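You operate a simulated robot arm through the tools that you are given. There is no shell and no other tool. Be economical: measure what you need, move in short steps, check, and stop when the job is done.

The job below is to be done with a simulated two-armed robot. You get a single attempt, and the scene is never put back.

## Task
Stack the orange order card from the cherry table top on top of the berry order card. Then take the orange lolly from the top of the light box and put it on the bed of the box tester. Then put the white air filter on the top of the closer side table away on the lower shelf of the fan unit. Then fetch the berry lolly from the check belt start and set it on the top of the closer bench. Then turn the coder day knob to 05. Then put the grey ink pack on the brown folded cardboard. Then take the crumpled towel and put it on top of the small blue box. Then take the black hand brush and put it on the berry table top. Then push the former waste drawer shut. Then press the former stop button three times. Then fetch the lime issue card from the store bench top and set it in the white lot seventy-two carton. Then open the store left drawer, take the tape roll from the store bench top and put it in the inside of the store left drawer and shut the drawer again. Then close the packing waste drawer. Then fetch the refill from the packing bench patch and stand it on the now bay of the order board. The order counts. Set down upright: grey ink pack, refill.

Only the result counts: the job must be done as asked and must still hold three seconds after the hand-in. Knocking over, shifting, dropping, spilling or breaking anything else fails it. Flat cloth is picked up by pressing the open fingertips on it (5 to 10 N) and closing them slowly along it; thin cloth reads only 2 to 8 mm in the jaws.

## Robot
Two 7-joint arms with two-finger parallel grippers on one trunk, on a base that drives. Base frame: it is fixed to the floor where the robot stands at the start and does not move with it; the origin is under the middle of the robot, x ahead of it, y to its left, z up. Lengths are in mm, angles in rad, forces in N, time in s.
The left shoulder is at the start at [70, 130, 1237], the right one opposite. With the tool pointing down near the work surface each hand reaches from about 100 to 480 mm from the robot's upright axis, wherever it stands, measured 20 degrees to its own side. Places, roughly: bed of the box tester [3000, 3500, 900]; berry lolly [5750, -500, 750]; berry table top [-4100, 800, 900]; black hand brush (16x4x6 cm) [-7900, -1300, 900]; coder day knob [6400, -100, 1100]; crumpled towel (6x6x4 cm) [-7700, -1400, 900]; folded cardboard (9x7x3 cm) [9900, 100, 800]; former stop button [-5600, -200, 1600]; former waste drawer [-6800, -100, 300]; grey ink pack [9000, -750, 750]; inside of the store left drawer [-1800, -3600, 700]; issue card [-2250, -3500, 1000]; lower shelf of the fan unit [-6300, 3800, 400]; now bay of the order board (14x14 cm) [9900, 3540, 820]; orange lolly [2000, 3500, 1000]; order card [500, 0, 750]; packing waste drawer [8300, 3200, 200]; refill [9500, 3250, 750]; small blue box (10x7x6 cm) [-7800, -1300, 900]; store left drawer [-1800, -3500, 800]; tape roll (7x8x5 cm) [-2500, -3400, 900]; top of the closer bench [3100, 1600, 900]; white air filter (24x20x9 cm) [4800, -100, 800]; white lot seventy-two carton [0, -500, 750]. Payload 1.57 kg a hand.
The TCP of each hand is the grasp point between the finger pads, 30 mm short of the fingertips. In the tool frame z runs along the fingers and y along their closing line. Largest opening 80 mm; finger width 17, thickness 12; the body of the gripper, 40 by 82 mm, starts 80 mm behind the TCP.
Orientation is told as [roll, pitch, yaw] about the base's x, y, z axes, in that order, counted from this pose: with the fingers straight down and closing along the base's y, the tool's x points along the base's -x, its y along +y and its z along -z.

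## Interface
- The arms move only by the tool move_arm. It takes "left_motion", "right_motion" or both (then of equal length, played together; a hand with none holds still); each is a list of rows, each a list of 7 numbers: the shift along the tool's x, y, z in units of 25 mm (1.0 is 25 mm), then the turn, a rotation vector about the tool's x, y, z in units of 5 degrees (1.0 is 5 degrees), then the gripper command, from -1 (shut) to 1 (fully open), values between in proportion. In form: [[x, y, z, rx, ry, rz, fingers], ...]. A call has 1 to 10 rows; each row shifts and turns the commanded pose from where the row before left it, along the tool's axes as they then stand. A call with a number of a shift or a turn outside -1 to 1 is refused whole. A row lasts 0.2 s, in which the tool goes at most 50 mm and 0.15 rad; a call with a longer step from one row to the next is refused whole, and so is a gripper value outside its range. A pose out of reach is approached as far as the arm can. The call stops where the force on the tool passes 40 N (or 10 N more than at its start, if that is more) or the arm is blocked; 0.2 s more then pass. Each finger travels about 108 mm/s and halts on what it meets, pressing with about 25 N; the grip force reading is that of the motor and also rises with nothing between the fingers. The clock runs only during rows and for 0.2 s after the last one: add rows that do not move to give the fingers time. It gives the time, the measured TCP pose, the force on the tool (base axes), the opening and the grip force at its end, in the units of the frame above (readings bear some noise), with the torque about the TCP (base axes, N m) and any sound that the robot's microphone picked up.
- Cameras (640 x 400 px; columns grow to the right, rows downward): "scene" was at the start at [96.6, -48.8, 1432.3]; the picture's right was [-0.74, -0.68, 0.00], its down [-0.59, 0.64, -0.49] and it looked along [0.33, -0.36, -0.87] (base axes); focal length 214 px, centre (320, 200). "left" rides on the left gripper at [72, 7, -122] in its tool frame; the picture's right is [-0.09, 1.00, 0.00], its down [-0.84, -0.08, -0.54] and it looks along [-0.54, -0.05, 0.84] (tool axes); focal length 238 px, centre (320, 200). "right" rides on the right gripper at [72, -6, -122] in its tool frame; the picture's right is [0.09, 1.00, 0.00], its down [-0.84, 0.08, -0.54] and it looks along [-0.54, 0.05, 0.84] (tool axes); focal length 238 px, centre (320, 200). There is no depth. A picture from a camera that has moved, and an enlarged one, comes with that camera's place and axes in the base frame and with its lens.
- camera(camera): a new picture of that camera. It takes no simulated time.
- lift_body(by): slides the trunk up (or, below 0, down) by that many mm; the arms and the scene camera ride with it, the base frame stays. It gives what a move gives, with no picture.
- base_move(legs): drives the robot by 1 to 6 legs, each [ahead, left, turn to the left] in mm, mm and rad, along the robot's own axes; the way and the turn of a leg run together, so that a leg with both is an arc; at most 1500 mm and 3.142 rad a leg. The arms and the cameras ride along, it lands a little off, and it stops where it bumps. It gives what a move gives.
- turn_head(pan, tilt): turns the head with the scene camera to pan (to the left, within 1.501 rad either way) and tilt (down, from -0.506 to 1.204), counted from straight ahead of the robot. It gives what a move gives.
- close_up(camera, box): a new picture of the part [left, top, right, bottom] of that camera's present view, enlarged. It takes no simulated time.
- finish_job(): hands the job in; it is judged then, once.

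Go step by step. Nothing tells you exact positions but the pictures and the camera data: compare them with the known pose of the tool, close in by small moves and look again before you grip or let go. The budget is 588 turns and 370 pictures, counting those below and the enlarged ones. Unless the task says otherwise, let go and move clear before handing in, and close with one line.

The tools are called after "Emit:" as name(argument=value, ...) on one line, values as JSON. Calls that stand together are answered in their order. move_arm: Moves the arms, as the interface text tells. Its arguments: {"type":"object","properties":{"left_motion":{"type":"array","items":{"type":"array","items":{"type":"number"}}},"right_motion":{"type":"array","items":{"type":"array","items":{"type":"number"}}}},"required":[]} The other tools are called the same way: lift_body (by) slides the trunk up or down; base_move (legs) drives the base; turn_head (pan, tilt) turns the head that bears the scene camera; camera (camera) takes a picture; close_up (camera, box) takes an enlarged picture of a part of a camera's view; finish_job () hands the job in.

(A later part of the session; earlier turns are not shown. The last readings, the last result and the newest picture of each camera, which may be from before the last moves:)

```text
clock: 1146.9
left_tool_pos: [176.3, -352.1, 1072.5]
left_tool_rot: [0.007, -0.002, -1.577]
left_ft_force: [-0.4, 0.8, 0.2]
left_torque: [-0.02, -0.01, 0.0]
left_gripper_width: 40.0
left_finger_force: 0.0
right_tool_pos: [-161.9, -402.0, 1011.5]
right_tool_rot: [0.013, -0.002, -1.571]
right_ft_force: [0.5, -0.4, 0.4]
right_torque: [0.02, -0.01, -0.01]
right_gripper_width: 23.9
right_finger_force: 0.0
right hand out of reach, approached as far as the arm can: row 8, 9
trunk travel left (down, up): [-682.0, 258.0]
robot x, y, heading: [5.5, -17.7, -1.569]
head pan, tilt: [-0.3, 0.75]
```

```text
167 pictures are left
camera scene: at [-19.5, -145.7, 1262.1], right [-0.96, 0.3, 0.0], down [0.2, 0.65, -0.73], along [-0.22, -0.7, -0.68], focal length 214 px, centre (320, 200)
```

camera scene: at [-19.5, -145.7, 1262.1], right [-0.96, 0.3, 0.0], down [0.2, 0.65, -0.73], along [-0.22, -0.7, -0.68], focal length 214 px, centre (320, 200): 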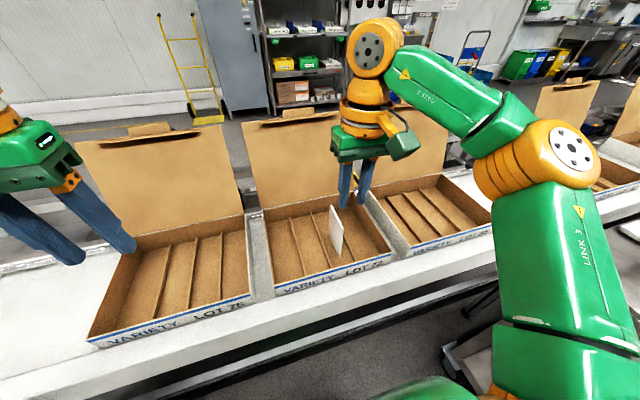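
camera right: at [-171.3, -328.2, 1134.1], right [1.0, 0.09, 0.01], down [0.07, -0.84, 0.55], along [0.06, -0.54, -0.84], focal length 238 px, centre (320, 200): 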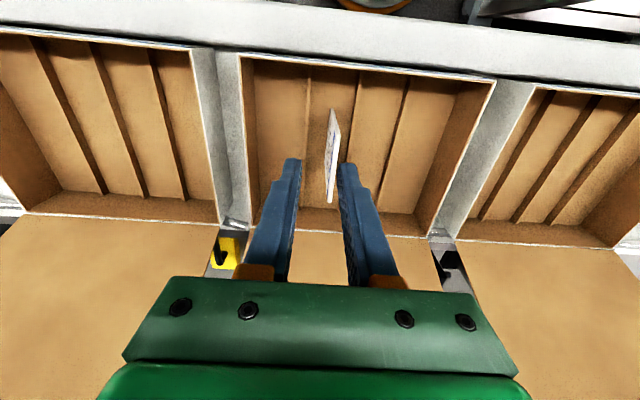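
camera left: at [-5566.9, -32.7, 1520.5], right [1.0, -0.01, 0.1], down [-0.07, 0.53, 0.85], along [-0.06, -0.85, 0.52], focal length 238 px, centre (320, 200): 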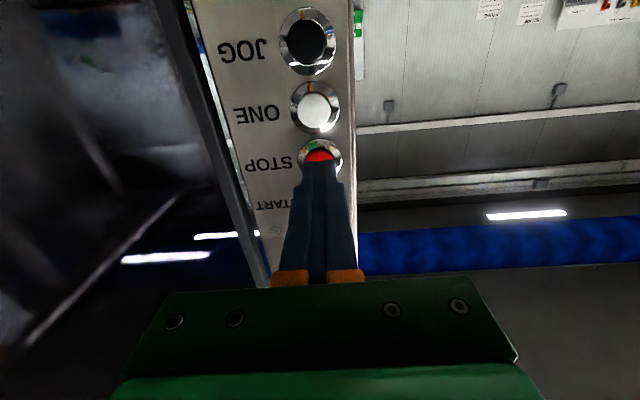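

The card is standing upright on edge in the shallow carton. I'll tip it flat toward the carton's middle with a gentle sideways push.

Emit:
move_arm(right_motion=[[0, -0.8, 0, 0, 0, 0, -1], [0, -0.8, 0, 0, 0, 0, -1], [0, 0, 0.8, 0, 0, 0, -1], [0, 0, 0.8, 0, 0, 0, -1], [0, 0, 0.8, 0, 0, 0, -1], [0, 0, 0.8, 0, 0, 0, -1], [0, 0, 0.5, 0, 0, 0, -1], [0, 0, 0, 0, 0, 0, -1]])

Emit:
camera(camera="right")

```text
clock: 1148.7
left_tool_pos: [176.1, -352.2, 1072.1]
left_tool_rot: [0.005, -0.001, -1.577]
left_ft_force: [-1.0, -0.4, 0.8]
left_torque: [0.02, -0.01, -0.03]
left_gripper_width: 40.1
left_finger_force: 0.1
right_tool_pos: [-201.1, -403.8, 920.2]
right_tool_rot: [0.013, -0.002, -1.572]
right_ft_force: [-0.8, 0.5, 0.0]
right_torque: [0.02, 0.01, 0.0]
right_gripper_width: 0.0
right_finger_force: 20.5
trunk travel left (down, up): [-682.0, 258.0]
robot x, y, heading: [3.2, -20.6, -1.57]
head pan, tilt: [-0.3, 0.75]
```

```text
166 pictures are left
camera right: at [-210.1, -330.4, 1040.9], right [1.0, 0.09, 0.01], down [0.07, -0.84, 0.55], along [0.06, -0.54, -0.84], focal length 238 px, centre (320, 200)
```

right: 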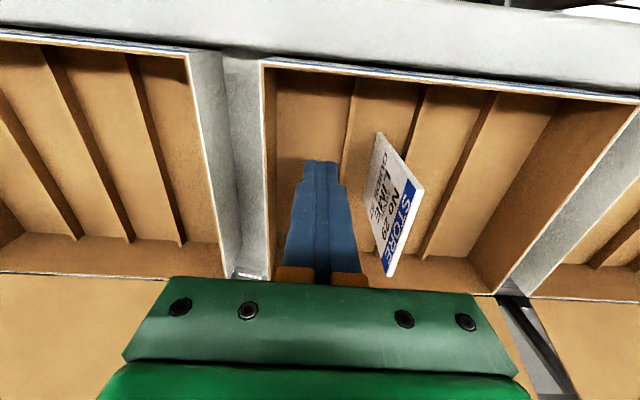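

Emit:
move_arm(right_motion=[[0, 0.5, 0, 0, 0, 0, -1], [0, 0.5, 0, 0, 0, 0, -1], [0, 0.4, 0, 0, 0, 0, -1], [0, 0.4, 0, 0, 0, 0, -1], [0, 0.4, 0, 0, 0, 0, -1], [0, 0.4, 0, 0, 0, 0, -1], [0, 0, 0, 0, 0, 0, -1], [0, 0, 0, 0, 0, 0, -1]])

Emit:
camera(camera="right")

```text
clock: 1150.5
left_tool_pos: [175.9, -353.3, 1071.9]
left_tool_rot: [0.005, -0.002, -1.577]
left_ft_force: [0.6, -1.3, 0.5]
left_torque: [0.04, 0.0, 0.02]
left_gripper_width: 39.9
left_finger_force: 0.1
right_tool_pos: [-136.3, -403.6, 919.0]
right_tool_rot: [0.013, -0.001, -1.57]
right_ft_force: [-0.9, 0.0, -0.1]
right_torque: [-0.01, 0.0, 0.0]
right_gripper_width: 0.0
right_finger_force: 21.0
trunk travel left (down, up): [-682.0, 258.0]
robot x, y, heading: [3.2, -17.7, -1.574]
head pan, tilt: [-0.3, 0.75]
```

```text
165 pictures are left
camera right: at [-145.8, -330.0, 1041.6], right [1.0, 0.09, 0.01], down [0.07, -0.84, 0.54], along [0.06, -0.54, -0.84], focal length 238 px, centre (320, 200)
```

right: 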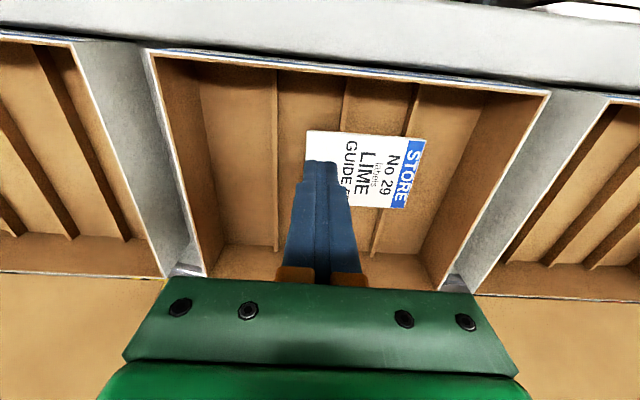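

The lime card lies flat in the LOT 72 carton. Next is the store drawer, so I'll raise up and drive back around to the south side.

Emit:
move_arm(right_motion=[[0, 0, -1, 0, 0, 0, -0.5], [0, 0, -1, 0, 0, 0, 0], [0, 0, -1, 0, 0, 0, 0], [0.5, 0, -1, 0, 0, 0, 0], [0.5, 0, -1, 0, 0, 0, 0], [0.5, 0, -1, 0, 0, 0, 0]])

Emit:
lift_body(by=200)

Emit:
base_move(legs=[[-350, -150, 0], [-1400, 0, 0], [-730, 0, 0], [0, 0, -1.568]])

Emit:
base_move(legs=[[1450, 0, 0], [1450, 0, 0], [1450, 0, 0]])

```text
clock: 1151.9
left_tool_pos: [176.7, -352.3, 1073.3]
left_tool_rot: [0.003, -0.002, -1.578]
left_ft_force: [-0.7, 0.1, -0.5]
left_torque: [-0.03, -0.01, 0.01]
left_gripper_width: 39.8
left_finger_force: 0.1
right_tool_pos: [-139.0, -361.6, 1041.9]
right_tool_rot: [0.012, -0.002, -1.572]
right_ft_force: [0.4, -0.1, 0.1]
right_torque: [-0.01, 0.0, -0.01]
right_gripper_width: 39.9
right_finger_force: 0.0
right hand out of reach, approached as far as the arm can: row 3, 6
trunk travel left (down, up): [-682.0, 258.0]
robot x, y, heading: [6.2, -16.7, -1.572]
head pan, tilt: [-0.3, 0.75]
```

```text
clock: 1154.0
left_tool_pos: [176.2, -353.1, 1272.2]
left_tool_rot: [0.007, -0.001, -1.577]
left_ft_force: [-0.7, -0.2, 0.2]
left_torque: [0.05, -0.01, 0.01]
left_gripper_width: 40.0
left_finger_force: 0.0
right_tool_pos: [-139.7, -363.1, 1240.5]
right_tool_rot: [0.016, -0.003, -1.573]
right_ft_force: [-1.0, 0.5, 0.0]
right_torque: [-0.01, -0.01, 0.0]
right_gripper_width: 39.9
right_finger_force: 0.0
trunk travel left (down, up): [-882.0, 58.0]
robot x, y, heading: [0.3, -17.5, -1.571]
head pan, tilt: [-0.3, 0.75]
```

```text
clock: 1170.2
left_tool_pos: [-470.6, 2254.3, 1272.8]
left_tool_rot: [0.002, -0.002, -3.119]
left_ft_force: [-0.6, 0.3, 0.2]
left_torque: [0.01, -0.05, -0.01]
left_gripper_width: 40.1
left_finger_force: 0.0
right_tool_pos: [-489.5, 2569.7, 1242.2]
right_tool_rot: [0.014, -0.003, -3.113]
right_ft_force: [-0.7, 0.0, 0.5]
right_torque: [-0.02, 0.03, 0.01]
right_gripper_width: 40.3
right_finger_force: 0.1
trunk travel left (down, up): [-882.0, 58.0]
robot x, y, heading: [-142.1, 2439.6, -3.112]
head pan, tilt: [-0.3, 0.75]
```

```text
clock: 1190.9
left_tool_pos: [-4785.5, 2212.8, 1272.9]
left_tool_rot: [0.006, -0.001, -3.127]
left_ft_force: [-0.3, 0.1, 0.2]
left_torque: [0.0, -0.03, 0.03]
left_gripper_width: 40.2
left_finger_force: 0.1
right_tool_pos: [-4801.1, 2528.3, 1242.1]
right_tool_rot: [0.013, -0.003, -3.121]
right_ft_force: [-0.4, -0.2, -0.3]
right_torque: [-0.01, -0.01, -0.01]
right_gripper_width: 39.9
right_finger_force: 0.0
trunk travel left (down, up): [-882.0, 58.0]
robot x, y, heading: [-4453.0, 2392.7, -3.123]
head pan, tilt: [-0.3, 0.75]
```

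Emit:
base_move(legs=[[1420, 0, 0], [1420, 0, 0], [1400, 0, 0], [0, 0, 1.555], [1500, 0, 0], [1500, 0, 0]])

Emit:
base_move(legs=[[1500, 0, 0], [0, 0, 1.571], [100, 0, 0]])

```text
clock: 1228.9
left_tool_pos: [-8400.0, -1064.6, 1272.9]
left_tool_rot: [0.005, -0.001, -1.54]
left_ft_force: [0.0, 0.9, 0.7]
left_torque: [-0.01, 0.01, 0.0]
left_gripper_width: 40.2
left_finger_force: 0.1
right_tool_pos: [-8714.3, -1085.4, 1241.8]
right_tool_rot: [0.015, -0.004, -1.536]
right_ft_force: [-0.5, 0.3, 0.4]
right_torque: [0.02, -0.01, -0.01]
right_gripper_width: 40.0
right_finger_force: 0.0
trunk travel left (down, up): [-882.0, 58.0]
robot x, y, heading: [-8585.3, -738.1, -1.531]
head pan, tilt: [-0.3, 0.75]
```

```text
clock: 1241.0
left_tool_pos: [-8109.3, -2077.5, 1274.9]
left_tool_rot: [0.006, -0.009, 0.004]
left_ft_force: [-0.2, -0.2, 0.6]
left_torque: [-0.01, -0.06, 0.0]
left_gripper_width: 40.2
left_finger_force: 0.1
right_tool_pos: [-8097.0, -2393.2, 1244.6]
right_tool_rot: [0.014, -0.009, 0.008]
right_ft_force: [-0.1, 0.5, -0.3]
right_torque: [0.02, -0.04, 0.02]
right_gripper_width: 40.1
right_finger_force: 0.1
trunk travel left (down, up): [-882.0, 58.0]
robot x, y, heading: [-8435.1, -2256.5, 0.011]
head pan, tilt: [-0.3, 0.75]
```

Emit:
base_move(legs=[[1500, 0, 0], [1500, 0, 0], [1500, 0, 0], [1500, 0, 0], [500, 0, 0], [0, 0, -1.575]])

Emit:
turn_head(pan=0, tilt=0.6)

Emit:
camera(camera="scene")

```text
clock: 1275.9
left_tool_pos: [-1797.4, -2652.6, 1271.1]
left_tool_rot: [0.004, 0.0, -1.666]
left_ft_force: [0.1, 0.5, 0.0]
left_torque: [-0.01, -0.01, 0.02]
left_gripper_width: 40.0
left_finger_force: 0.0
right_tool_pos: [-2114.8, -2633.2, 1242.2]
right_tool_rot: [0.013, -0.002, -1.657]
right_ft_force: [-0.2, 0.9, -0.1]
right_torque: [0.03, 0.02, -0.01]
right_gripper_width: 39.7
right_finger_force: 0.1
trunk travel left (down, up): [-882.0, 58.0]
robot x, y, heading: [-1946.4, -2302.6, -1.654]
head pan, tilt: [-0.3, 0.75]
```

```text
clock: 1276.7
left_tool_pos: [-1799.6, -2652.0, 1272.7]
left_tool_rot: [0.006, -0.002, -1.663]
left_ft_force: [0.7, 0.9, 0.3]
left_torque: [0.0, 0.0, 0.01]
left_gripper_width: 39.9
left_finger_force: 0.0
right_tool_pos: [-2115.4, -2634.2, 1241.6]
right_tool_rot: [0.015, -0.004, -1.654]
right_ft_force: [-0.4, -0.9, 0.6]
right_torque: [0.01, 0.05, 0.0]
right_gripper_width: 39.7
right_finger_force: 0.0
trunk travel left (down, up): [-882.0, 58.0]
robot x, y, heading: [-1941.0, -2303.4, -1.661]
head pan, tilt: [0.0, 0.6]
```

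```text
164 pictures are left
camera scene: at [-1953.0, -2441.4, 1474.8], right [-1.0, 0.08, 0.0], down [0.05, 0.56, -0.82], along [-0.07, -0.82, -0.57], focal length 214 px, centre (320, 200)
```

scene: 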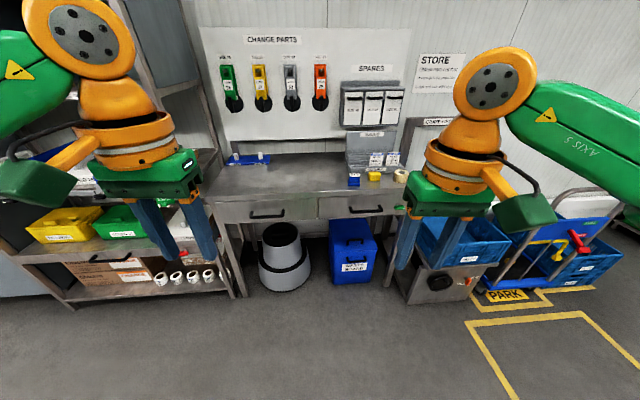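

Emit:
close_up(camera="scene", box=[195, 140, 435, 260])

```text
2.67 times, centred on (315, 200) of scene
camera zoom: at [-1953.0, -2441.4, 1474.8], right [-1.0, 0.08, 0.0], down [0.05, 0.56, -0.82], along [-0.07, -0.82, -0.57], focal length 572 px, centre (333, 200)
```

zoom: 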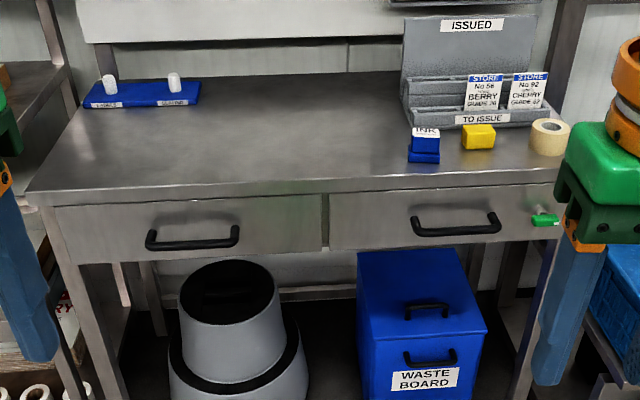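

The left drawer handle is a horizontal bar near (-1763, -3290, 813). I'll turn the left hand so its jaws close across the bar and tilt it forward.

Emit:
move_arm(left_motion=[[0, 0, 0.4, 0, 0, -1, 0], [0, 0, 0.4, 0, 0, -1, 0], [0, 0, 0.4, 0, 0, -1, 0], [0, 0, 0.4, 0, 0, -1, 0], [0, 0, 0.4, 0, 0, -1, 0], [0, 0, 0.4, 0, 0, -1, 0], [0, 0, 0.4, 0, 0, -1, 0], [0, 0, 0.4, 0, 0, -1, 0], [0, 0, 0.4, 0, 0, -1, 0], [0, 0, 0.4, 0, 0, -1, 0]])

Emit:
move_arm(left_motion=[[0, 0, 0, 0, 0, -1, 0], [0, 0, 0, 0, 0, -1, 0], [0, 0, 0, 0, 0, -1, 0], [0, 0, 0, 0, 0, -1, 0], [0, 0, 0, 0, 0, -1, 0], [0, 0, 0, 0, 0, -1, 0], [0, 0, 0, 0, 0, -1, 0], [0, 0, 0, 0, 0, -1, 0]])

Emit:
move_arm(left_motion=[[0, 0, 0, 1, 0, 0, 0], [0, 0, 0, 1, 0, 0, 0], [0, 0, 0, 1, 0, 0, 0], [0, 0, 0, 1, 0, 0, 0], [0, 0, 0, 1, 0, 0, 0], [0, 0, 0, 1, 0, 0, 0], [0, 0, 0, 1, 0, 0, 0], [0, 0, 0, 1, 0, 0, 0], [0, 0, 0, 1, 0, 0, 0], [0, 0, 0, 1, 0, 0, 0]])

```text
clock: 1278.9
left_tool_pos: [-1798.8, -2652.3, 1172.8]
left_tool_rot: [0.0, -0.006, -0.79]
left_ft_force: [-0.5, 0.2, 0.3]
left_torque: [-0.04, 0.01, -0.03]
left_gripper_width: 40.3
left_finger_force: 0.1
right_tool_pos: [-2114.6, -2635.0, 1242.6]
right_tool_rot: [0.014, -0.003, -1.658]
right_ft_force: [-0.3, 0.6, 0.1]
right_torque: [-0.02, -0.03, 0.0]
right_gripper_width: 40.0
right_finger_force: 0.0
trunk travel left (down, up): [-882.0, 58.0]
robot x, y, heading: [-1942.9, -2303.6, -1.656]
head pan, tilt: [0.0, 0.6]
```

```text
clock: 1280.7
left_tool_pos: [-1798.7, -2653.5, 1174.8]
left_tool_rot: [-0.002, -0.004, -0.091]
left_ft_force: [-0.5, 0.1, -0.1]
left_torque: [-0.01, 0.02, 0.04]
left_gripper_width: 40.2
left_finger_force: 0.1
right_tool_pos: [-2114.7, -2633.8, 1241.9]
right_tool_rot: [0.014, -0.003, -1.656]
right_ft_force: [-0.5, -0.8, -0.9]
right_torque: [0.01, -0.01, 0.0]
right_gripper_width: 40.1
right_finger_force: 0.0
trunk travel left (down, up): [-882.0, 58.0]
robot x, y, heading: [-1944.5, -2304.5, -1.653]
head pan, tilt: [0.0, 0.6]
```

```text
clock: 1282.9
left_tool_pos: [-1805.3, -2693.5, 1200.4]
left_tool_rot: [-0.872, -0.003, -0.092]
left_ft_force: [-0.2, 0.5, 0.6]
left_torque: [-0.01, 0.04, 0.0]
left_gripper_width: 39.9
left_finger_force: 0.0
left hand out of reach, approached as far as the arm can: row 8, 9, 10
right_tool_pos: [-2114.8, -2635.5, 1242.0]
right_tool_rot: [0.013, -0.003, -1.659]
right_ft_force: [0.5, 0.3, -0.2]
right_torque: [0.01, -0.01, -0.05]
right_gripper_width: 40.1
right_finger_force: 0.0
trunk travel left (down, up): [-882.0, 58.0]
robot x, y, heading: [-1942.6, -2300.8, -1.655]
head pan, tilt: [0.0, 0.6]
```

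Emit:
lift_body(by=-350)

Emit:
base_move(legs=[[0, 0, 0.085], [400, 0, 0]])

Emit:
camera(camera="left")

Emit:
camera(camera="scene")

```text
clock: 1286.3
left_tool_pos: [-1804.5, -2694.0, 850.3]
left_tool_rot: [-0.871, -0.006, -0.093]
left_ft_force: [0.9, 0.6, 0.0]
left_torque: [-0.01, -0.01, -0.03]
left_gripper_width: 40.2
left_finger_force: 0.2
right_tool_pos: [-2115.5, -2634.7, 891.3]
right_tool_rot: [0.013, -0.002, -1.658]
right_ft_force: [-0.7, -0.6, 0.1]
right_torque: [0.0, 0.01, 0.0]
right_gripper_width: 39.9
right_finger_force: 0.1
trunk travel left (down, up): [-532.0, 408.0]
robot x, y, heading: [-1943.5, -2303.6, -1.654]
head pan, tilt: [0.0, 0.6]
```

```text
clock: 1289.3
left_tool_pos: [-1772.1, -3080.2, 850.6]
left_tool_rot: [-0.873, -0.006, -0.008]
left_ft_force: [-0.6, 0.5, 0.4]
left_torque: [0.04, 0.02, -0.01]
left_gripper_width: 39.7
left_finger_force: 0.0
right_tool_pos: [-2086.1, -3048.6, 891.4]
right_tool_rot: [0.014, -0.004, -1.573]
right_ft_force: [0.4, -1.2, -0.3]
right_torque: [0.03, 0.02, -0.01]
right_gripper_width: 39.7
right_finger_force: 0.1
trunk travel left (down, up): [-532.0, 408.0]
robot x, y, heading: [-1943.8, -2703.2, -1.567]
head pan, tilt: [0.0, 0.6]
```

```text
162 pictures are left
camera left: at [-1843.5, -2983.0, 923.8], right [0.1, 0.64, -0.76], down [0.84, 0.36, 0.41], along [0.54, -0.68, -0.5], focal length 238 px, centre (320, 200)
```

left: 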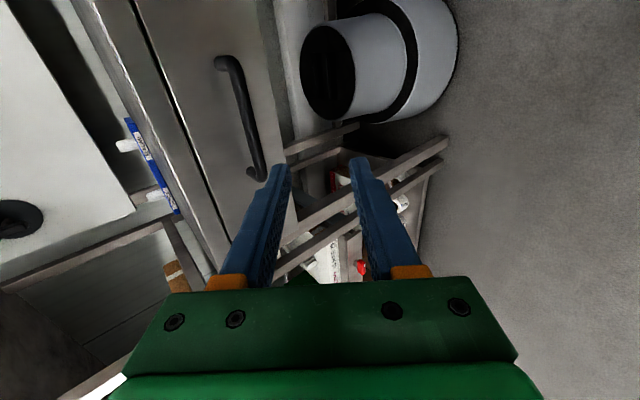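

```text
161 pictures are left
camera scene: at [-1941.1, -2841.8, 1124.9], right [-1.0, 0.0, 0.0], down [0.0, 0.57, -0.82], along [0.0, -0.82, -0.57], focal length 214 px, centre (320, 200)
```

scene: 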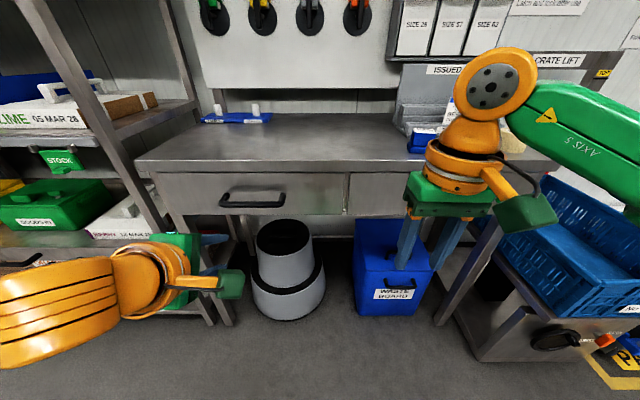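

Emit:
base_move(legs=[[155, 0, 0]])

Emit:
move_arm(left_motion=[[0, 0, 0, 0, 0, 0, -0.3], [0, 0, 0, 0, 0, 0, -0.3]])

Emit:
camera(camera="left")

Emit:
close_up(camera="scene", box=[140, 160, 380, 310])

```text
clock: 1290.7
left_tool_pos: [-1772.7, -3236.2, 850.5]
left_tool_rot: [-0.873, -0.006, -0.009]
left_ft_force: [0.9, -0.8, -0.3]
left_torque: [-0.01, 0.01, 0.02]
left_gripper_width: 39.9
left_finger_force: 0.0
right_tool_pos: [-2085.3, -3202.1, 892.4]
right_tool_rot: [0.014, -0.005, -1.574]
right_ft_force: [-1.2, 0.7, 1.0]
right_torque: [0.01, -0.01, -0.02]
right_gripper_width: 39.9
right_finger_force: 0.0
trunk travel left (down, up): [-532.0, 408.0]
robot x, y, heading: [-1943.6, -2857.3, -1.568]
head pan, tilt: [0.0, 0.6]
```

```text
clock: 1291.3
left_tool_pos: [-1772.9, -3235.6, 850.0]
left_tool_rot: [-0.871, -0.006, -0.009]
left_ft_force: [0.0, 1.7, -1.0]
left_torque: [0.01, -0.02, 0.02]
left_gripper_width: 27.9
left_finger_force: 0.1
right_tool_pos: [-2085.3, -3202.1, 890.5]
right_tool_rot: [0.015, -0.004, -1.575]
right_ft_force: [-0.1, 0.3, 0.1]
right_torque: [-0.01, -0.01, 0.01]
right_gripper_width: 39.9
right_finger_force: 0.0
trunk travel left (down, up): [-532.0, 408.0]
robot x, y, heading: [-1942.9, -2858.5, -1.567]
head pan, tilt: [0.0, 0.6]
```

```text
160 pictures are left
camera left: at [-1843.8, -3137.1, 923.7], right [0.1, 0.64, -0.76], down [0.84, 0.36, 0.41], along [0.54, -0.68, -0.5], focal length 238 px, centre (320, 200)
```

left: 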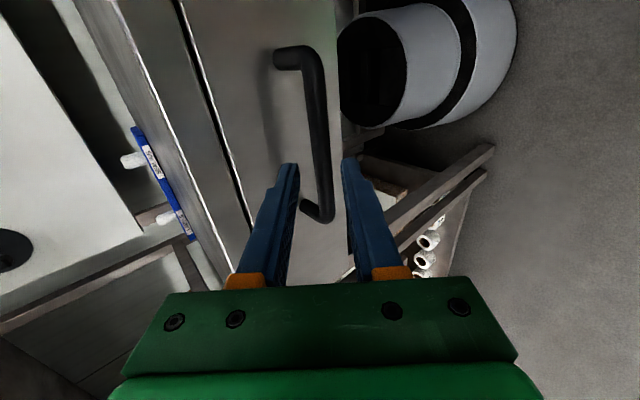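

```text
2.67 times, centred on (260, 235) of scene
camera zoom: at [-1941.4, -2995.9, 1124.8], right [-1.0, 0.0, 0.0], down [0.0, 0.57, -0.82], along [0.0, -0.82, -0.57], focal length 572 px, centre (480, 107)
```

zoom: 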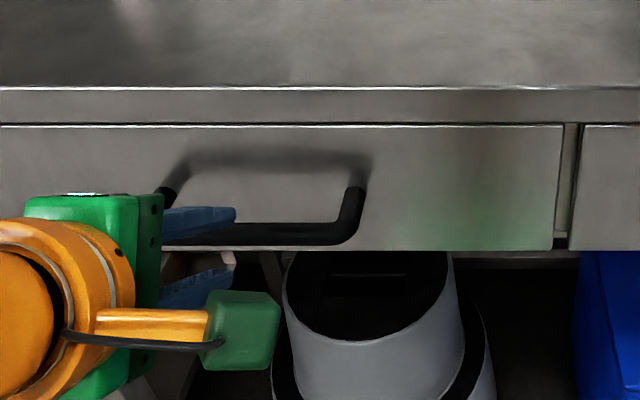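

The bar is at about (-1778, -3301, 796), right along the finger axis. I'll advance straight along the fingers.

Emit:
move_arm(left_motion=[[0, 0, 0.8, 0, 0, 0, -0.2], [0, 0, 0.8, 0, 0, 0, -0.2], [0, 0, 0.6, 0, 0, 0, -0.2], [0, 0, 0.4, 0, 0, 0, -0.2], [0, 0, 0, 0, 0, 0, -0.2]])

Emit:
camera(camera="left")

```text
clock: 1292.5
left_tool_pos: [-1772.3, -3285.2, 809.3]
left_tool_rot: [-0.873, -0.006, -0.009]
left_ft_force: [-0.8, 0.4, -0.1]
left_torque: [-0.03, -0.01, 0.0]
left_gripper_width: 31.9
left_finger_force: 0.0
right_tool_pos: [-2086.7, -3202.0, 893.0]
right_tool_rot: [0.016, -0.003, -1.577]
right_ft_force: [0.2, 0.1, 0.2]
right_torque: [0.02, 0.0, -0.01]
right_gripper_width: 40.1
right_finger_force: 0.0
trunk travel left (down, up): [-532.0, 408.0]
robot x, y, heading: [-1944.4, -2855.0, -1.569]
head pan, tilt: [0.0, 0.6]
```

```text
158 pictures are left
camera left: at [-1843.6, -3187.2, 881.6], right [0.1, 0.64, -0.76], down [0.84, 0.36, 0.41], along [0.54, -0.68, -0.5], focal length 238 px, centre (320, 200)
```

left: 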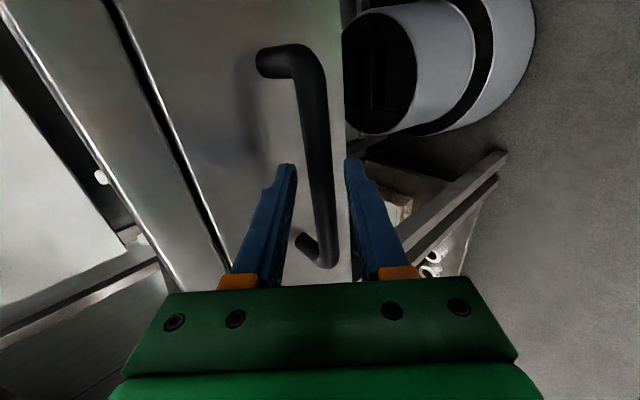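

Emit:
move_arm(left_motion=[[0, 0, 0.15, 0, 0, 0, -0.5], [0, 0, 0, 0, 0, 0, -0.8], [0, 0, 0, 0, 0, 0, -0.9], [0, 0, 0, 0, 0, 0, -0.9]])

Emit:
base_move(legs=[[-100, 0, 0]])

Emit:
camera(camera="scene")

```text
clock: 1293.5
left_tool_pos: [-1772.2, -3288.1, 805.5]
left_tool_rot: [-0.873, -0.004, -0.009]
left_ft_force: [-0.4, 1.9, -1.1]
left_torque: [0.04, 0.34, 0.1]
left_gripper_width: 17.6
left_finger_force: 32.6
right_tool_pos: [-2086.1, -3201.0, 891.7]
right_tool_rot: [0.014, -0.003, -1.576]
right_ft_force: [0.4, -0.8, -0.1]
right_torque: [-0.01, 0.0, -0.05]
right_gripper_width: 39.7
right_finger_force: 0.0
trunk travel left (down, up): [-532.0, 408.0]
robot x, y, heading: [-1941.7, -2856.3, -1.579]
head pan, tilt: [0.0, 0.6]
```

```text
clock: 1294.7
left_tool_pos: [-1772.5, -3190.0, 806.4]
left_tool_rot: [-0.873, -0.006, -0.008]
left_ft_force: [-2.1, -1.6, -0.7]
left_torque: [-0.1, 0.48, -0.08]
left_gripper_width: 17.6
left_finger_force: 32.2
right_tool_pos: [-2085.9, -3102.4, 891.0]
right_tool_rot: [0.014, -0.005, -1.573]
right_ft_force: [-0.4, -0.4, 0.5]
right_torque: [0.01, -0.03, 0.01]
right_gripper_width: 40.2
right_finger_force: 0.0
trunk travel left (down, up): [-532.0, 408.0]
robot x, y, heading: [-1941.5, -2757.7, -1.568]
head pan, tilt: [0.0, 0.6]
```

```text
157 pictures are left
camera scene: at [-1941.8, -2896.5, 1124.8], right [-1.0, 0.0, 0.0], down [0.0, 0.57, -0.82], along [0.0, -0.82, -0.57], focal length 214 px, centre (320, 200)
```

scene: 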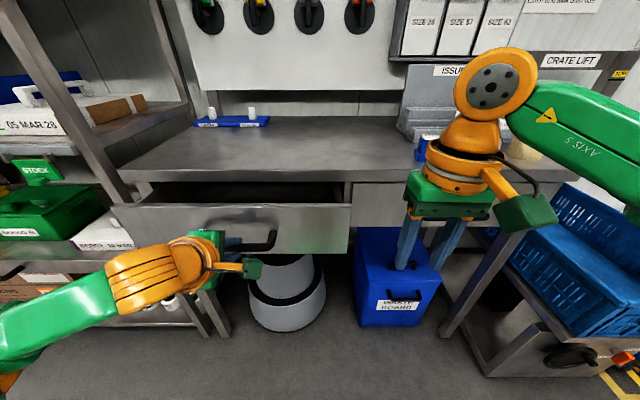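

The drawer is opening. I'll pull further.

Emit:
base_move(legs=[[-130, 0, 0]])

Emit:
camera(camera="scene")

```text
clock: 1295.9
left_tool_pos: [-1773.2, -3059.5, 805.5]
left_tool_rot: [-0.873, -0.004, -0.011]
left_ft_force: [1.5, -2.4, -0.9]
left_torque: [-0.07, -0.21, 0.74]
left_gripper_width: 17.9
left_finger_force: 32.0
right_tool_pos: [-2086.8, -2971.8, 892.4]
right_tool_rot: [0.015, -0.002, -1.577]
right_ft_force: [0.0, 1.1, 0.3]
right_torque: [-0.02, -0.01, 0.05]
right_gripper_width: 40.1
right_finger_force: 0.0
trunk travel left (down, up): [-532.0, 408.0]
robot x, y, heading: [-1940.0, -2627.2, -1.578]
head pan, tilt: [0.0, 0.6]
```

```text
156 pictures are left
camera scene: at [-1940.7, -2767.0, 1124.8], right [-1.0, 0.0, 0.0], down [0.0, 0.57, -0.82], along [0.0, -0.82, -0.57], focal length 214 px, centre (320, 200)
```

scene: 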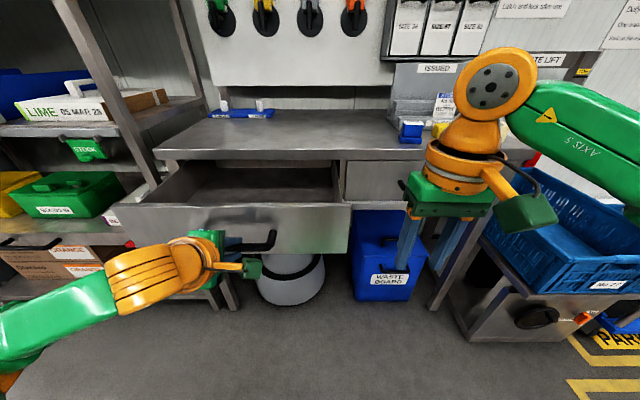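

The drawer is open by about 230 mm, which is enough. I'll release the handle and withdraw.

Emit:
move_arm(left_motion=[[0, 0, 0, 0, 0, 0, -0.5], [0, 0, 0, 0, 0, 0, -0.2], [0, 0, 0, 0, 0, 0, -0.2], [0, 0, -0.5, 0, 0, 0, -0.2], [0, 0, -0.8, 0, 0, 0, -0.2], [0, 0, -1, 0, 0, 0, -0.2], [0, 0, -1, 0, 0, 0, -0.2], [0, 0, -1, 0, 0, 0, -0.2]])

Emit:
camera(camera="scene")

```text
clock: 1297.7
left_tool_pos: [-1774.0, -2980.7, 880.4]
left_tool_rot: [-0.874, -0.005, -0.01]
left_ft_force: [-0.3, -0.9, 0.2]
left_torque: [0.01, 0.02, -0.03]
left_gripper_width: 31.8
left_finger_force: 0.2
left hand out of reach, approached as far as the arm can: row 8
right_tool_pos: [-2087.0, -2971.6, 892.3]
right_tool_rot: [0.013, -0.003, -1.577]
right_ft_force: [0.3, -1.5, 0.7]
right_torque: [0.02, -0.02, 0.0]
right_gripper_width: 39.8
right_finger_force: 0.0
trunk travel left (down, up): [-532.0, 408.0]
robot x, y, heading: [-1942.2, -2628.0, -1.571]
head pan, tilt: [0.0, 0.6]
```

```text
155 pictures are left
camera scene: at [-1941.6, -2765.6, 1124.9], right [-1.0, 0.0, 0.0], down [0.0, 0.56, -0.83], along [0.0, -0.83, -0.56], focal length 214 px, centre (320, 200)
```

scene: 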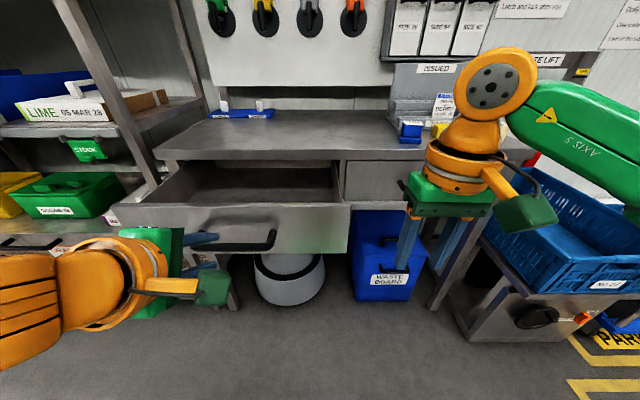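

I'll raise the trunk and move to the tape roll near (-2475, -3421).

Emit:
lift_body(by=310)

Emit:
base_move(legs=[[0, -385, 0], [385, 0, 0]])

Emit:
turn_head(pan=-0.3, tilt=0.75)

Emit:
camera(camera="scene")

Emit:
camera(camera="right")

```text
clock: 1300.8
left_tool_pos: [-1773.5, -2981.2, 1190.0]
left_tool_rot: [-0.872, -0.005, -0.01]
left_ft_force: [-0.1, -0.7, 0.3]
left_torque: [0.01, -0.02, 0.0]
left_gripper_width: 31.9
left_finger_force: 0.0
right_tool_pos: [-2087.4, -2971.6, 1201.8]
right_tool_rot: [0.015, -0.005, -1.577]
right_ft_force: [0.1, -0.1, 0.3]
right_torque: [0.0, 0.0, 0.0]
right_gripper_width: 40.0
right_finger_force: 0.0
trunk travel left (down, up): [-842.0, 98.0]
robot x, y, heading: [-1941.5, -2627.6, -1.572]
head pan, tilt: [0.0, 0.6]
```

```text
clock: 1305.3
left_tool_pos: [-2150.5, -3372.9, 1191.4]
left_tool_rot: [-0.875, -0.004, -0.003]
left_ft_force: [0.1, 0.4, -0.5]
left_torque: [0.02, 0.0, 0.01]
left_gripper_width: 32.1
left_finger_force: 0.1
right_tool_pos: [-2463.6, -3362.3, 1202.7]
right_tool_rot: [0.014, -0.005, -1.571]
right_ft_force: [-0.9, -0.5, -0.2]
right_torque: [-0.01, 0.01, 0.0]
right_gripper_width: 39.8
right_finger_force: 0.1
trunk travel left (down, up): [-842.0, 98.0]
robot x, y, heading: [-2321.3, -3023.1, -1.575]
head pan, tilt: [0.0, 0.6]
```

```text
clock: 1306.1
left_tool_pos: [-2151.2, -3374.6, 1189.3]
left_tool_rot: [-0.874, -0.005, -0.004]
left_ft_force: [0.1, 0.2, -0.8]
left_torque: [-0.02, 0.01, -0.06]
left_gripper_width: 32.1
left_finger_force: 0.1
right_tool_pos: [-2464.4, -3364.5, 1201.1]
right_tool_rot: [0.015, -0.003, -1.572]
right_ft_force: [-0.3, -0.5, 0.0]
right_torque: [0.0, 0.0, 0.01]
right_gripper_width: 40.0
right_finger_force: 0.0
trunk travel left (down, up): [-842.0, 98.0]
robot x, y, heading: [-2317.7, -3017.7, -1.566]
head pan, tilt: [-0.3, 0.75]
```

```text
154 pictures are left
camera scene: at [-2343.8, -3150.4, 1422.0], right [-0.96, 0.29, 0.0], down [0.2, 0.65, -0.73], along [-0.21, -0.7, -0.68], focal length 214 px, centre (320, 200)
```

scene: 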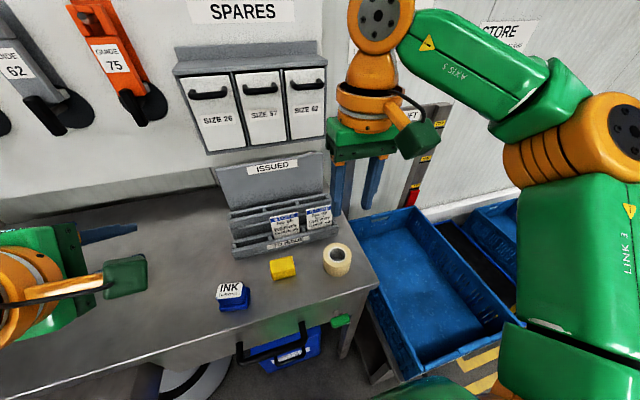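

```text
153 pictures are left
camera right: at [-2473.7, -3292.6, 1323.6], right [1.0, 0.09, 0.01], down [0.07, -0.84, 0.55], along [0.06, -0.54, -0.84], focal length 238 px, centre (320, 200)
```

right: 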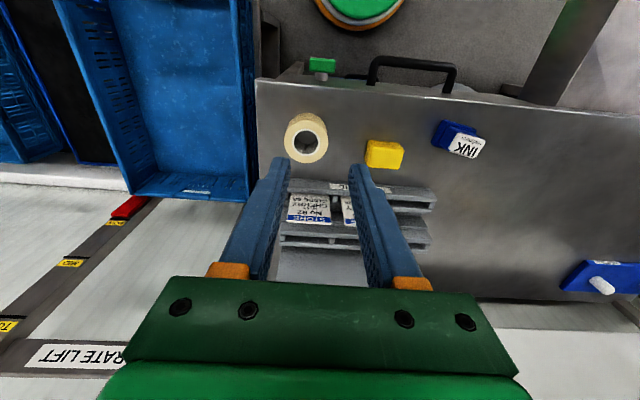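

The tape lies flat, 70 mm across, at about (-2473, -3416). I'll open fully and come down over it, checking alignment.

Emit:
move_arm(right_motion=[[-1, -0.18, 0.4, 0, 0, 0, 1], [-1, -0.18, 0.8, 0, 0, 0, 1], [0, 0, 0.95, 0, 0, 0, 1], [0, 0, 0.95, 0, 0, 0, 1], [0, 0, 0.95, 0, 0, 0, 1], [0, 0, 0.95, 0, 0, 0, 1], [0, 0, 0.95, 0, 0, 0, 1], [0, 0, 0, 0, 0, 0, 1]])

Emit:
camera(camera="right")

```text
clock: 1307.9
left_tool_pos: [-2151.7, -3375.0, 1190.5]
left_tool_rot: [-0.873, -0.003, -0.007]
left_ft_force: [0.7, 0.2, 0.7]
left_torque: [0.03, 0.01, -0.01]
left_gripper_width: 32.0
left_finger_force: 0.1
right_tool_pos: [-2479.8, -3399.1, 1056.9]
right_tool_rot: [0.013, -0.004, -1.57]
right_ft_force: [0.1, -0.3, -0.2]
right_torque: [0.0, 0.01, -0.02]
right_gripper_width: 79.9
right_finger_force: 0.0
right hand out of reach, approached as far as the arm can: row 1, 2
trunk travel left (down, up): [-842.0, 98.0]
robot x, y, heading: [-2319.5, -3018.8, -1.569]
head pan, tilt: [-0.3, 0.75]
```

```text
152 pictures are left
camera right: at [-2488.6, -3326.0, 1177.5], right [1.0, 0.09, 0.01], down [0.07, -0.83, 0.55], along [0.06, -0.54, -0.84], focal length 238 px, centre (320, 200)
```

right: 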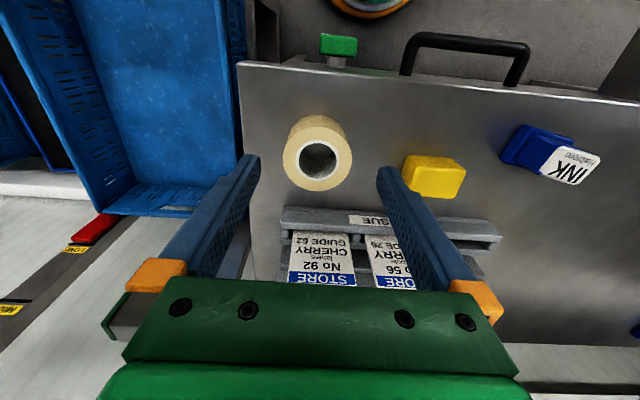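

Emit:
base_move(legs=[[22, 0, 0]])

Emit:
move_arm(right_motion=[[0, 0.05, 0.9, 0, 0, 0, 1], [0, 0, 0.9, 0, 0, 0, 1], [0, 0, 0.4, 0, 0, 0, 1], [0, 0, 0, 0, 0, 0, 1]])

Emit:
camera(camera="right")

```text
clock: 1308.7
left_tool_pos: [-2151.5, -3392.2, 1192.8]
left_tool_rot: [-0.877, -0.006, -0.005]
left_ft_force: [0.8, 0.4, 0.5]
left_torque: [-0.02, 0.0, -0.03]
left_gripper_width: 32.4
left_finger_force: 0.0
right_tool_pos: [-2478.6, -3417.6, 1057.8]
right_tool_rot: [0.015, -0.007, -1.571]
right_ft_force: [0.6, 0.7, 0.0]
right_torque: [-0.07, -0.01, 0.01]
right_gripper_width: 80.0
right_finger_force: 0.1
trunk travel left (down, up): [-842.0, 98.0]
robot x, y, heading: [-2320.6, -3042.8, -1.565]
head pan, tilt: [-0.3, 0.75]
```

```text
clock: 1309.7
left_tool_pos: [-2151.0, -3397.3, 1190.2]
left_tool_rot: [-0.871, -0.004, -0.004]
left_ft_force: [-0.4, 0.5, 0.0]
left_torque: [0.0, 0.02, 0.0]
left_gripper_width: 31.9
left_finger_force: 0.0
right_tool_pos: [-2474.5, -3421.5, 1000.2]
right_tool_rot: [0.013, -0.002, -1.571]
right_ft_force: [-0.8, -0.5, -0.4]
right_torque: [0.03, -0.01, -0.02]
right_gripper_width: 79.8
right_finger_force: 0.1
trunk travel left (down, up): [-842.0, 98.0]
robot x, y, heading: [-2322.4, -3041.2, -1.571]
head pan, tilt: [-0.3, 0.75]
```

```text
151 pictures are left
camera right: at [-2485.5, -3349.0, 1121.9], right [1.0, 0.09, 0.01], down [0.07, -0.84, 0.55], along [0.06, -0.54, -0.84], focal length 238 px, centre (320, 200)
```

right: 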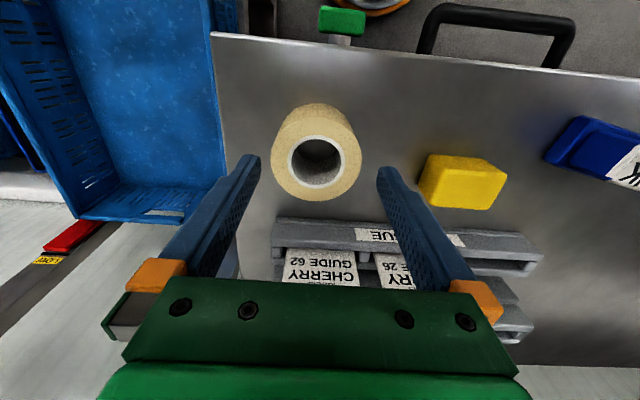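

Emit:
move_arm(right_motion=[[-0.05, -0.18, 0.2, 0, 0, 0, 1], [0, 0, 0.4, 0, 0, 0, 1], [0, 0, 0, 0, 0, 0, 1]])

Emit:
camera(camera="right")

```text
clock: 1310.5
left_tool_pos: [-2150.2, -3396.5, 1190.3]
left_tool_rot: [-0.873, -0.003, -0.006]
left_ft_force: [-0.5, 0.3, 0.0]
left_torque: [-0.02, -0.02, 0.02]
left_gripper_width: 32.2
left_finger_force: 0.0
right_tool_pos: [-2479.7, -3422.2, 986.2]
right_tool_rot: [0.013, -0.003, -1.571]
right_ft_force: [1.0, 0.0, 0.3]
right_torque: [0.01, 0.02, -0.02]
right_gripper_width: 80.0
right_finger_force: 0.1
trunk travel left (down, up): [-842.0, 98.0]
robot x, y, heading: [-2319.8, -3043.5, -1.568]
head pan, tilt: [-0.3, 0.75]
```

```text
150 pictures are left
camera right: at [-2490.5, -3348.9, 1107.8], right [1.0, 0.09, 0.01], down [0.07, -0.83, 0.55], along [0.06, -0.54, -0.84], focal length 238 px, centre (320, 200)
```

right: 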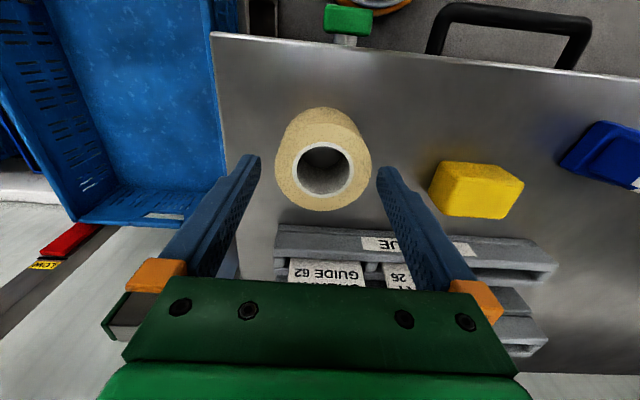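

Emit:
move_arm(right_motion=[[0, 0.1, 0.15, 0, 0, 0, 1], [0, 0, 0.4, 0, 0, 0, 1], [0, 0, 0.5, 0, 0, 0, 1], [0, 0, 0.4, 0, 0, 0, 1], [0, 0, 0.3, 0, 0, 0, 1], [0, 0, 0, 0, 0, 0, 1]])

Emit:
camera(camera="right")

```text
clock: 1311.9
left_tool_pos: [-2151.7, -3397.0, 1189.3]
left_tool_rot: [-0.873, -0.001, -0.005]
left_ft_force: [0.1, 0.5, 0.5]
left_torque: [0.01, -0.01, -0.02]
left_gripper_width: 31.9
left_finger_force: 0.3
right_tool_pos: [-2483.9, -3415.2, 947.5]
right_tool_rot: [0.016, -0.005, -1.571]
right_ft_force: [0.0, -0.4, -0.2]
right_torque: [-0.02, -0.01, 0.02]
right_gripper_width: 79.9
right_finger_force: 0.0
right hand out of reach, approached as far as the arm can: row 4, 5
trunk travel left (down, up): [-842.0, 98.0]
robot x, y, heading: [-2322.3, -3041.4, -1.567]
head pan, tilt: [-0.3, 0.75]
```

```text
149 pictures are left
camera right: at [-2494.3, -3342.5, 1069.1], right [1.0, 0.09, 0.01], down [0.07, -0.83, 0.55], along [0.06, -0.54, -0.84], focal length 238 px, centre (320, 200)
```

right: 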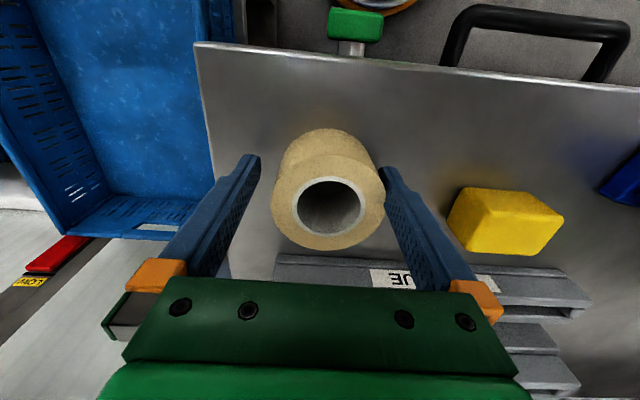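

Emit:
base_move(legs=[[6, 0, 0.015]])

Emit:
camera(camera="right")

```text
clock: 1312.6
left_tool_pos: [-2146.2, -3398.6, 1191.0]
left_tool_rot: [-0.875, -0.005, 0.009]
left_ft_force: [0.0, -0.5, 0.2]
left_torque: [0.01, -0.03, -0.01]
left_gripper_width: 31.8
left_finger_force: 0.2
right_tool_pos: [-2477.6, -3423.5, 947.5]
right_tool_rot: [0.015, -0.006, -1.555]
right_ft_force: [-0.5, 0.3, 0.4]
right_torque: [-0.03, 0.02, 0.01]
right_gripper_width: 80.1
right_finger_force: 0.1
trunk travel left (down, up): [-842.0, 98.0]
robot x, y, heading: [-2317.1, -3048.5, -1.553]
head pan, tilt: [-0.3, 0.75]
```

```text
148 pictures are left
camera right: at [-2490.2, -3350.0, 1069.5], right [0.99, 0.11, 0.02], down [0.08, -0.83, 0.55], along [0.07, -0.54, -0.84], focal length 238 px, centre (320, 200)
```

right: 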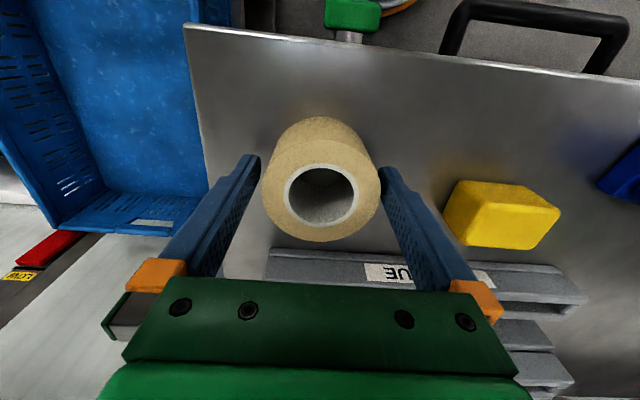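

Perfectly centered now. I'll close on the roll and lift.

Emit:
move_arm(right_motion=[[0, 0, 0.1, 0, 0, 0, 0.8], [0, 0, 0, 0, 0, 0, 0.5], [0, 0, 0, 0, 0, 0, 0.5], [0, 0, 0, 0, 0, 0, 0.5], [0, 0, -0.5, 0, 0, 0, 0.5], [0, 0, -0.8, 0, 0, 0, 0.5], [0, 0, -1, 0, 0, 0, 0.5], [0, 0, -1, 0, 0, 0, 0.5]])

Emit:
camera(camera="right")

```text
clock: 1314.4
left_tool_pos: [-2145.3, -3399.5, 1190.7]
left_tool_rot: [-0.873, -0.005, 0.008]
left_ft_force: [0.6, 0.4, 0.3]
left_torque: [-0.03, 0.0, 0.03]
left_gripper_width: 31.8
left_finger_force: 0.2
right_tool_pos: [-2480.2, -3423.9, 1027.6]
right_tool_rot: [0.015, -0.004, -1.555]
right_ft_force: [0.5, -0.9, -2.8]
right_torque: [0.02, 0.02, 0.04]
right_gripper_width: 65.5
right_finger_force: 24.7
trunk travel left (down, up): [-842.0, 98.0]
robot x, y, heading: [-2321.8, -3047.1, -1.548]
head pan, tilt: [-0.3, 0.75]
```

```text
147 pictures are left
camera right: at [-2490.9, -3350.0, 1149.3], right [0.99, 0.11, 0.02], down [0.08, -0.83, 0.55], along [0.07, -0.54, -0.84], focal length 238 px, centre (320, 200)
```

right: 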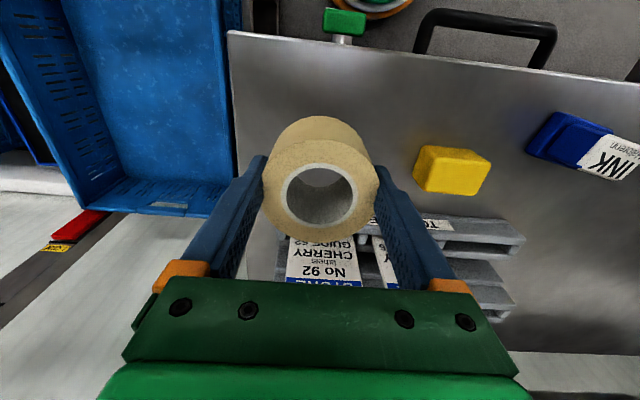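

The roll is held. I'll back off and slide left so it hangs over the open drawer.

Emit:
base_move(legs=[[-300, 0, -0.022], [0, 650, 0]])

Emit:
camera(camera="right")

Emit:
camera(camera="scene")

```text
clock: 1319.7
left_tool_pos: [-1503.1, -3104.0, 1191.0]
left_tool_rot: [-0.871, -0.004, -0.011]
left_ft_force: [-0.3, -1.1, -0.1]
left_torque: [0.01, -0.04, 0.0]
left_gripper_width: 32.2
left_finger_force: 0.1
right_tool_pos: [-1837.9, -3120.6, 1026.2]
right_tool_rot: [0.018, -0.005, -1.577]
right_ft_force: [-0.5, 0.8, -0.6]
right_torque: [0.05, -0.01, 0.0]
right_gripper_width: 65.3
right_finger_force: 25.5
trunk travel left (down, up): [-842.0, 98.0]
robot x, y, heading: [-1667.4, -2752.9, -1.576]
head pan, tilt: [-0.3, 0.75]
```

```text
146 pictures are left
camera right: at [-1847.2, -3048.0, 1148.6], right [1.0, 0.09, 0.02], down [0.06, -0.83, 0.55], along [0.06, -0.54, -0.84], focal length 238 px, centre (320, 200)
```

right: 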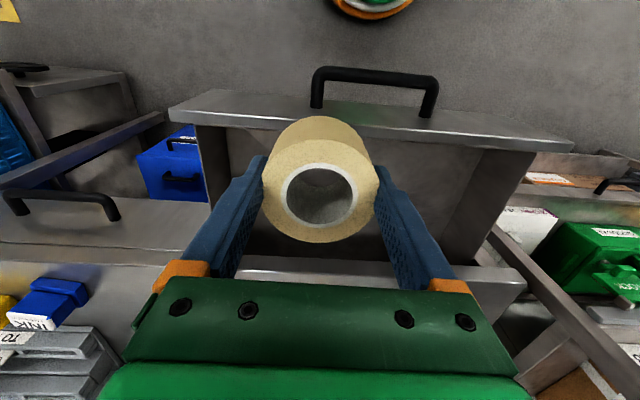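

```text
145 pictures are left
camera scene: at [-1695.1, -2878.8, 1421.9], right [-0.95, 0.3, 0.0], down [0.2, 0.65, -0.73], along [-0.22, -0.7, -0.68], focal length 214 px, centre (320, 200)
```

scene: 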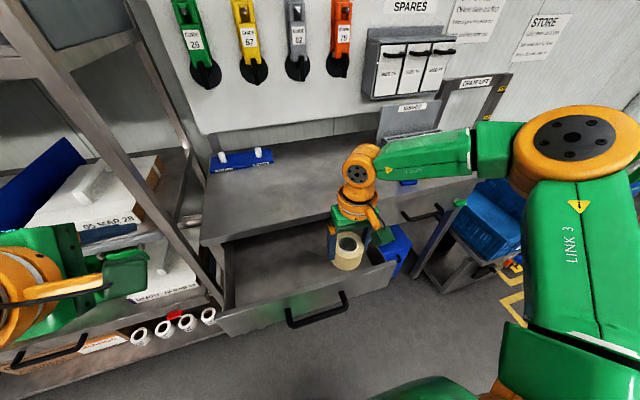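

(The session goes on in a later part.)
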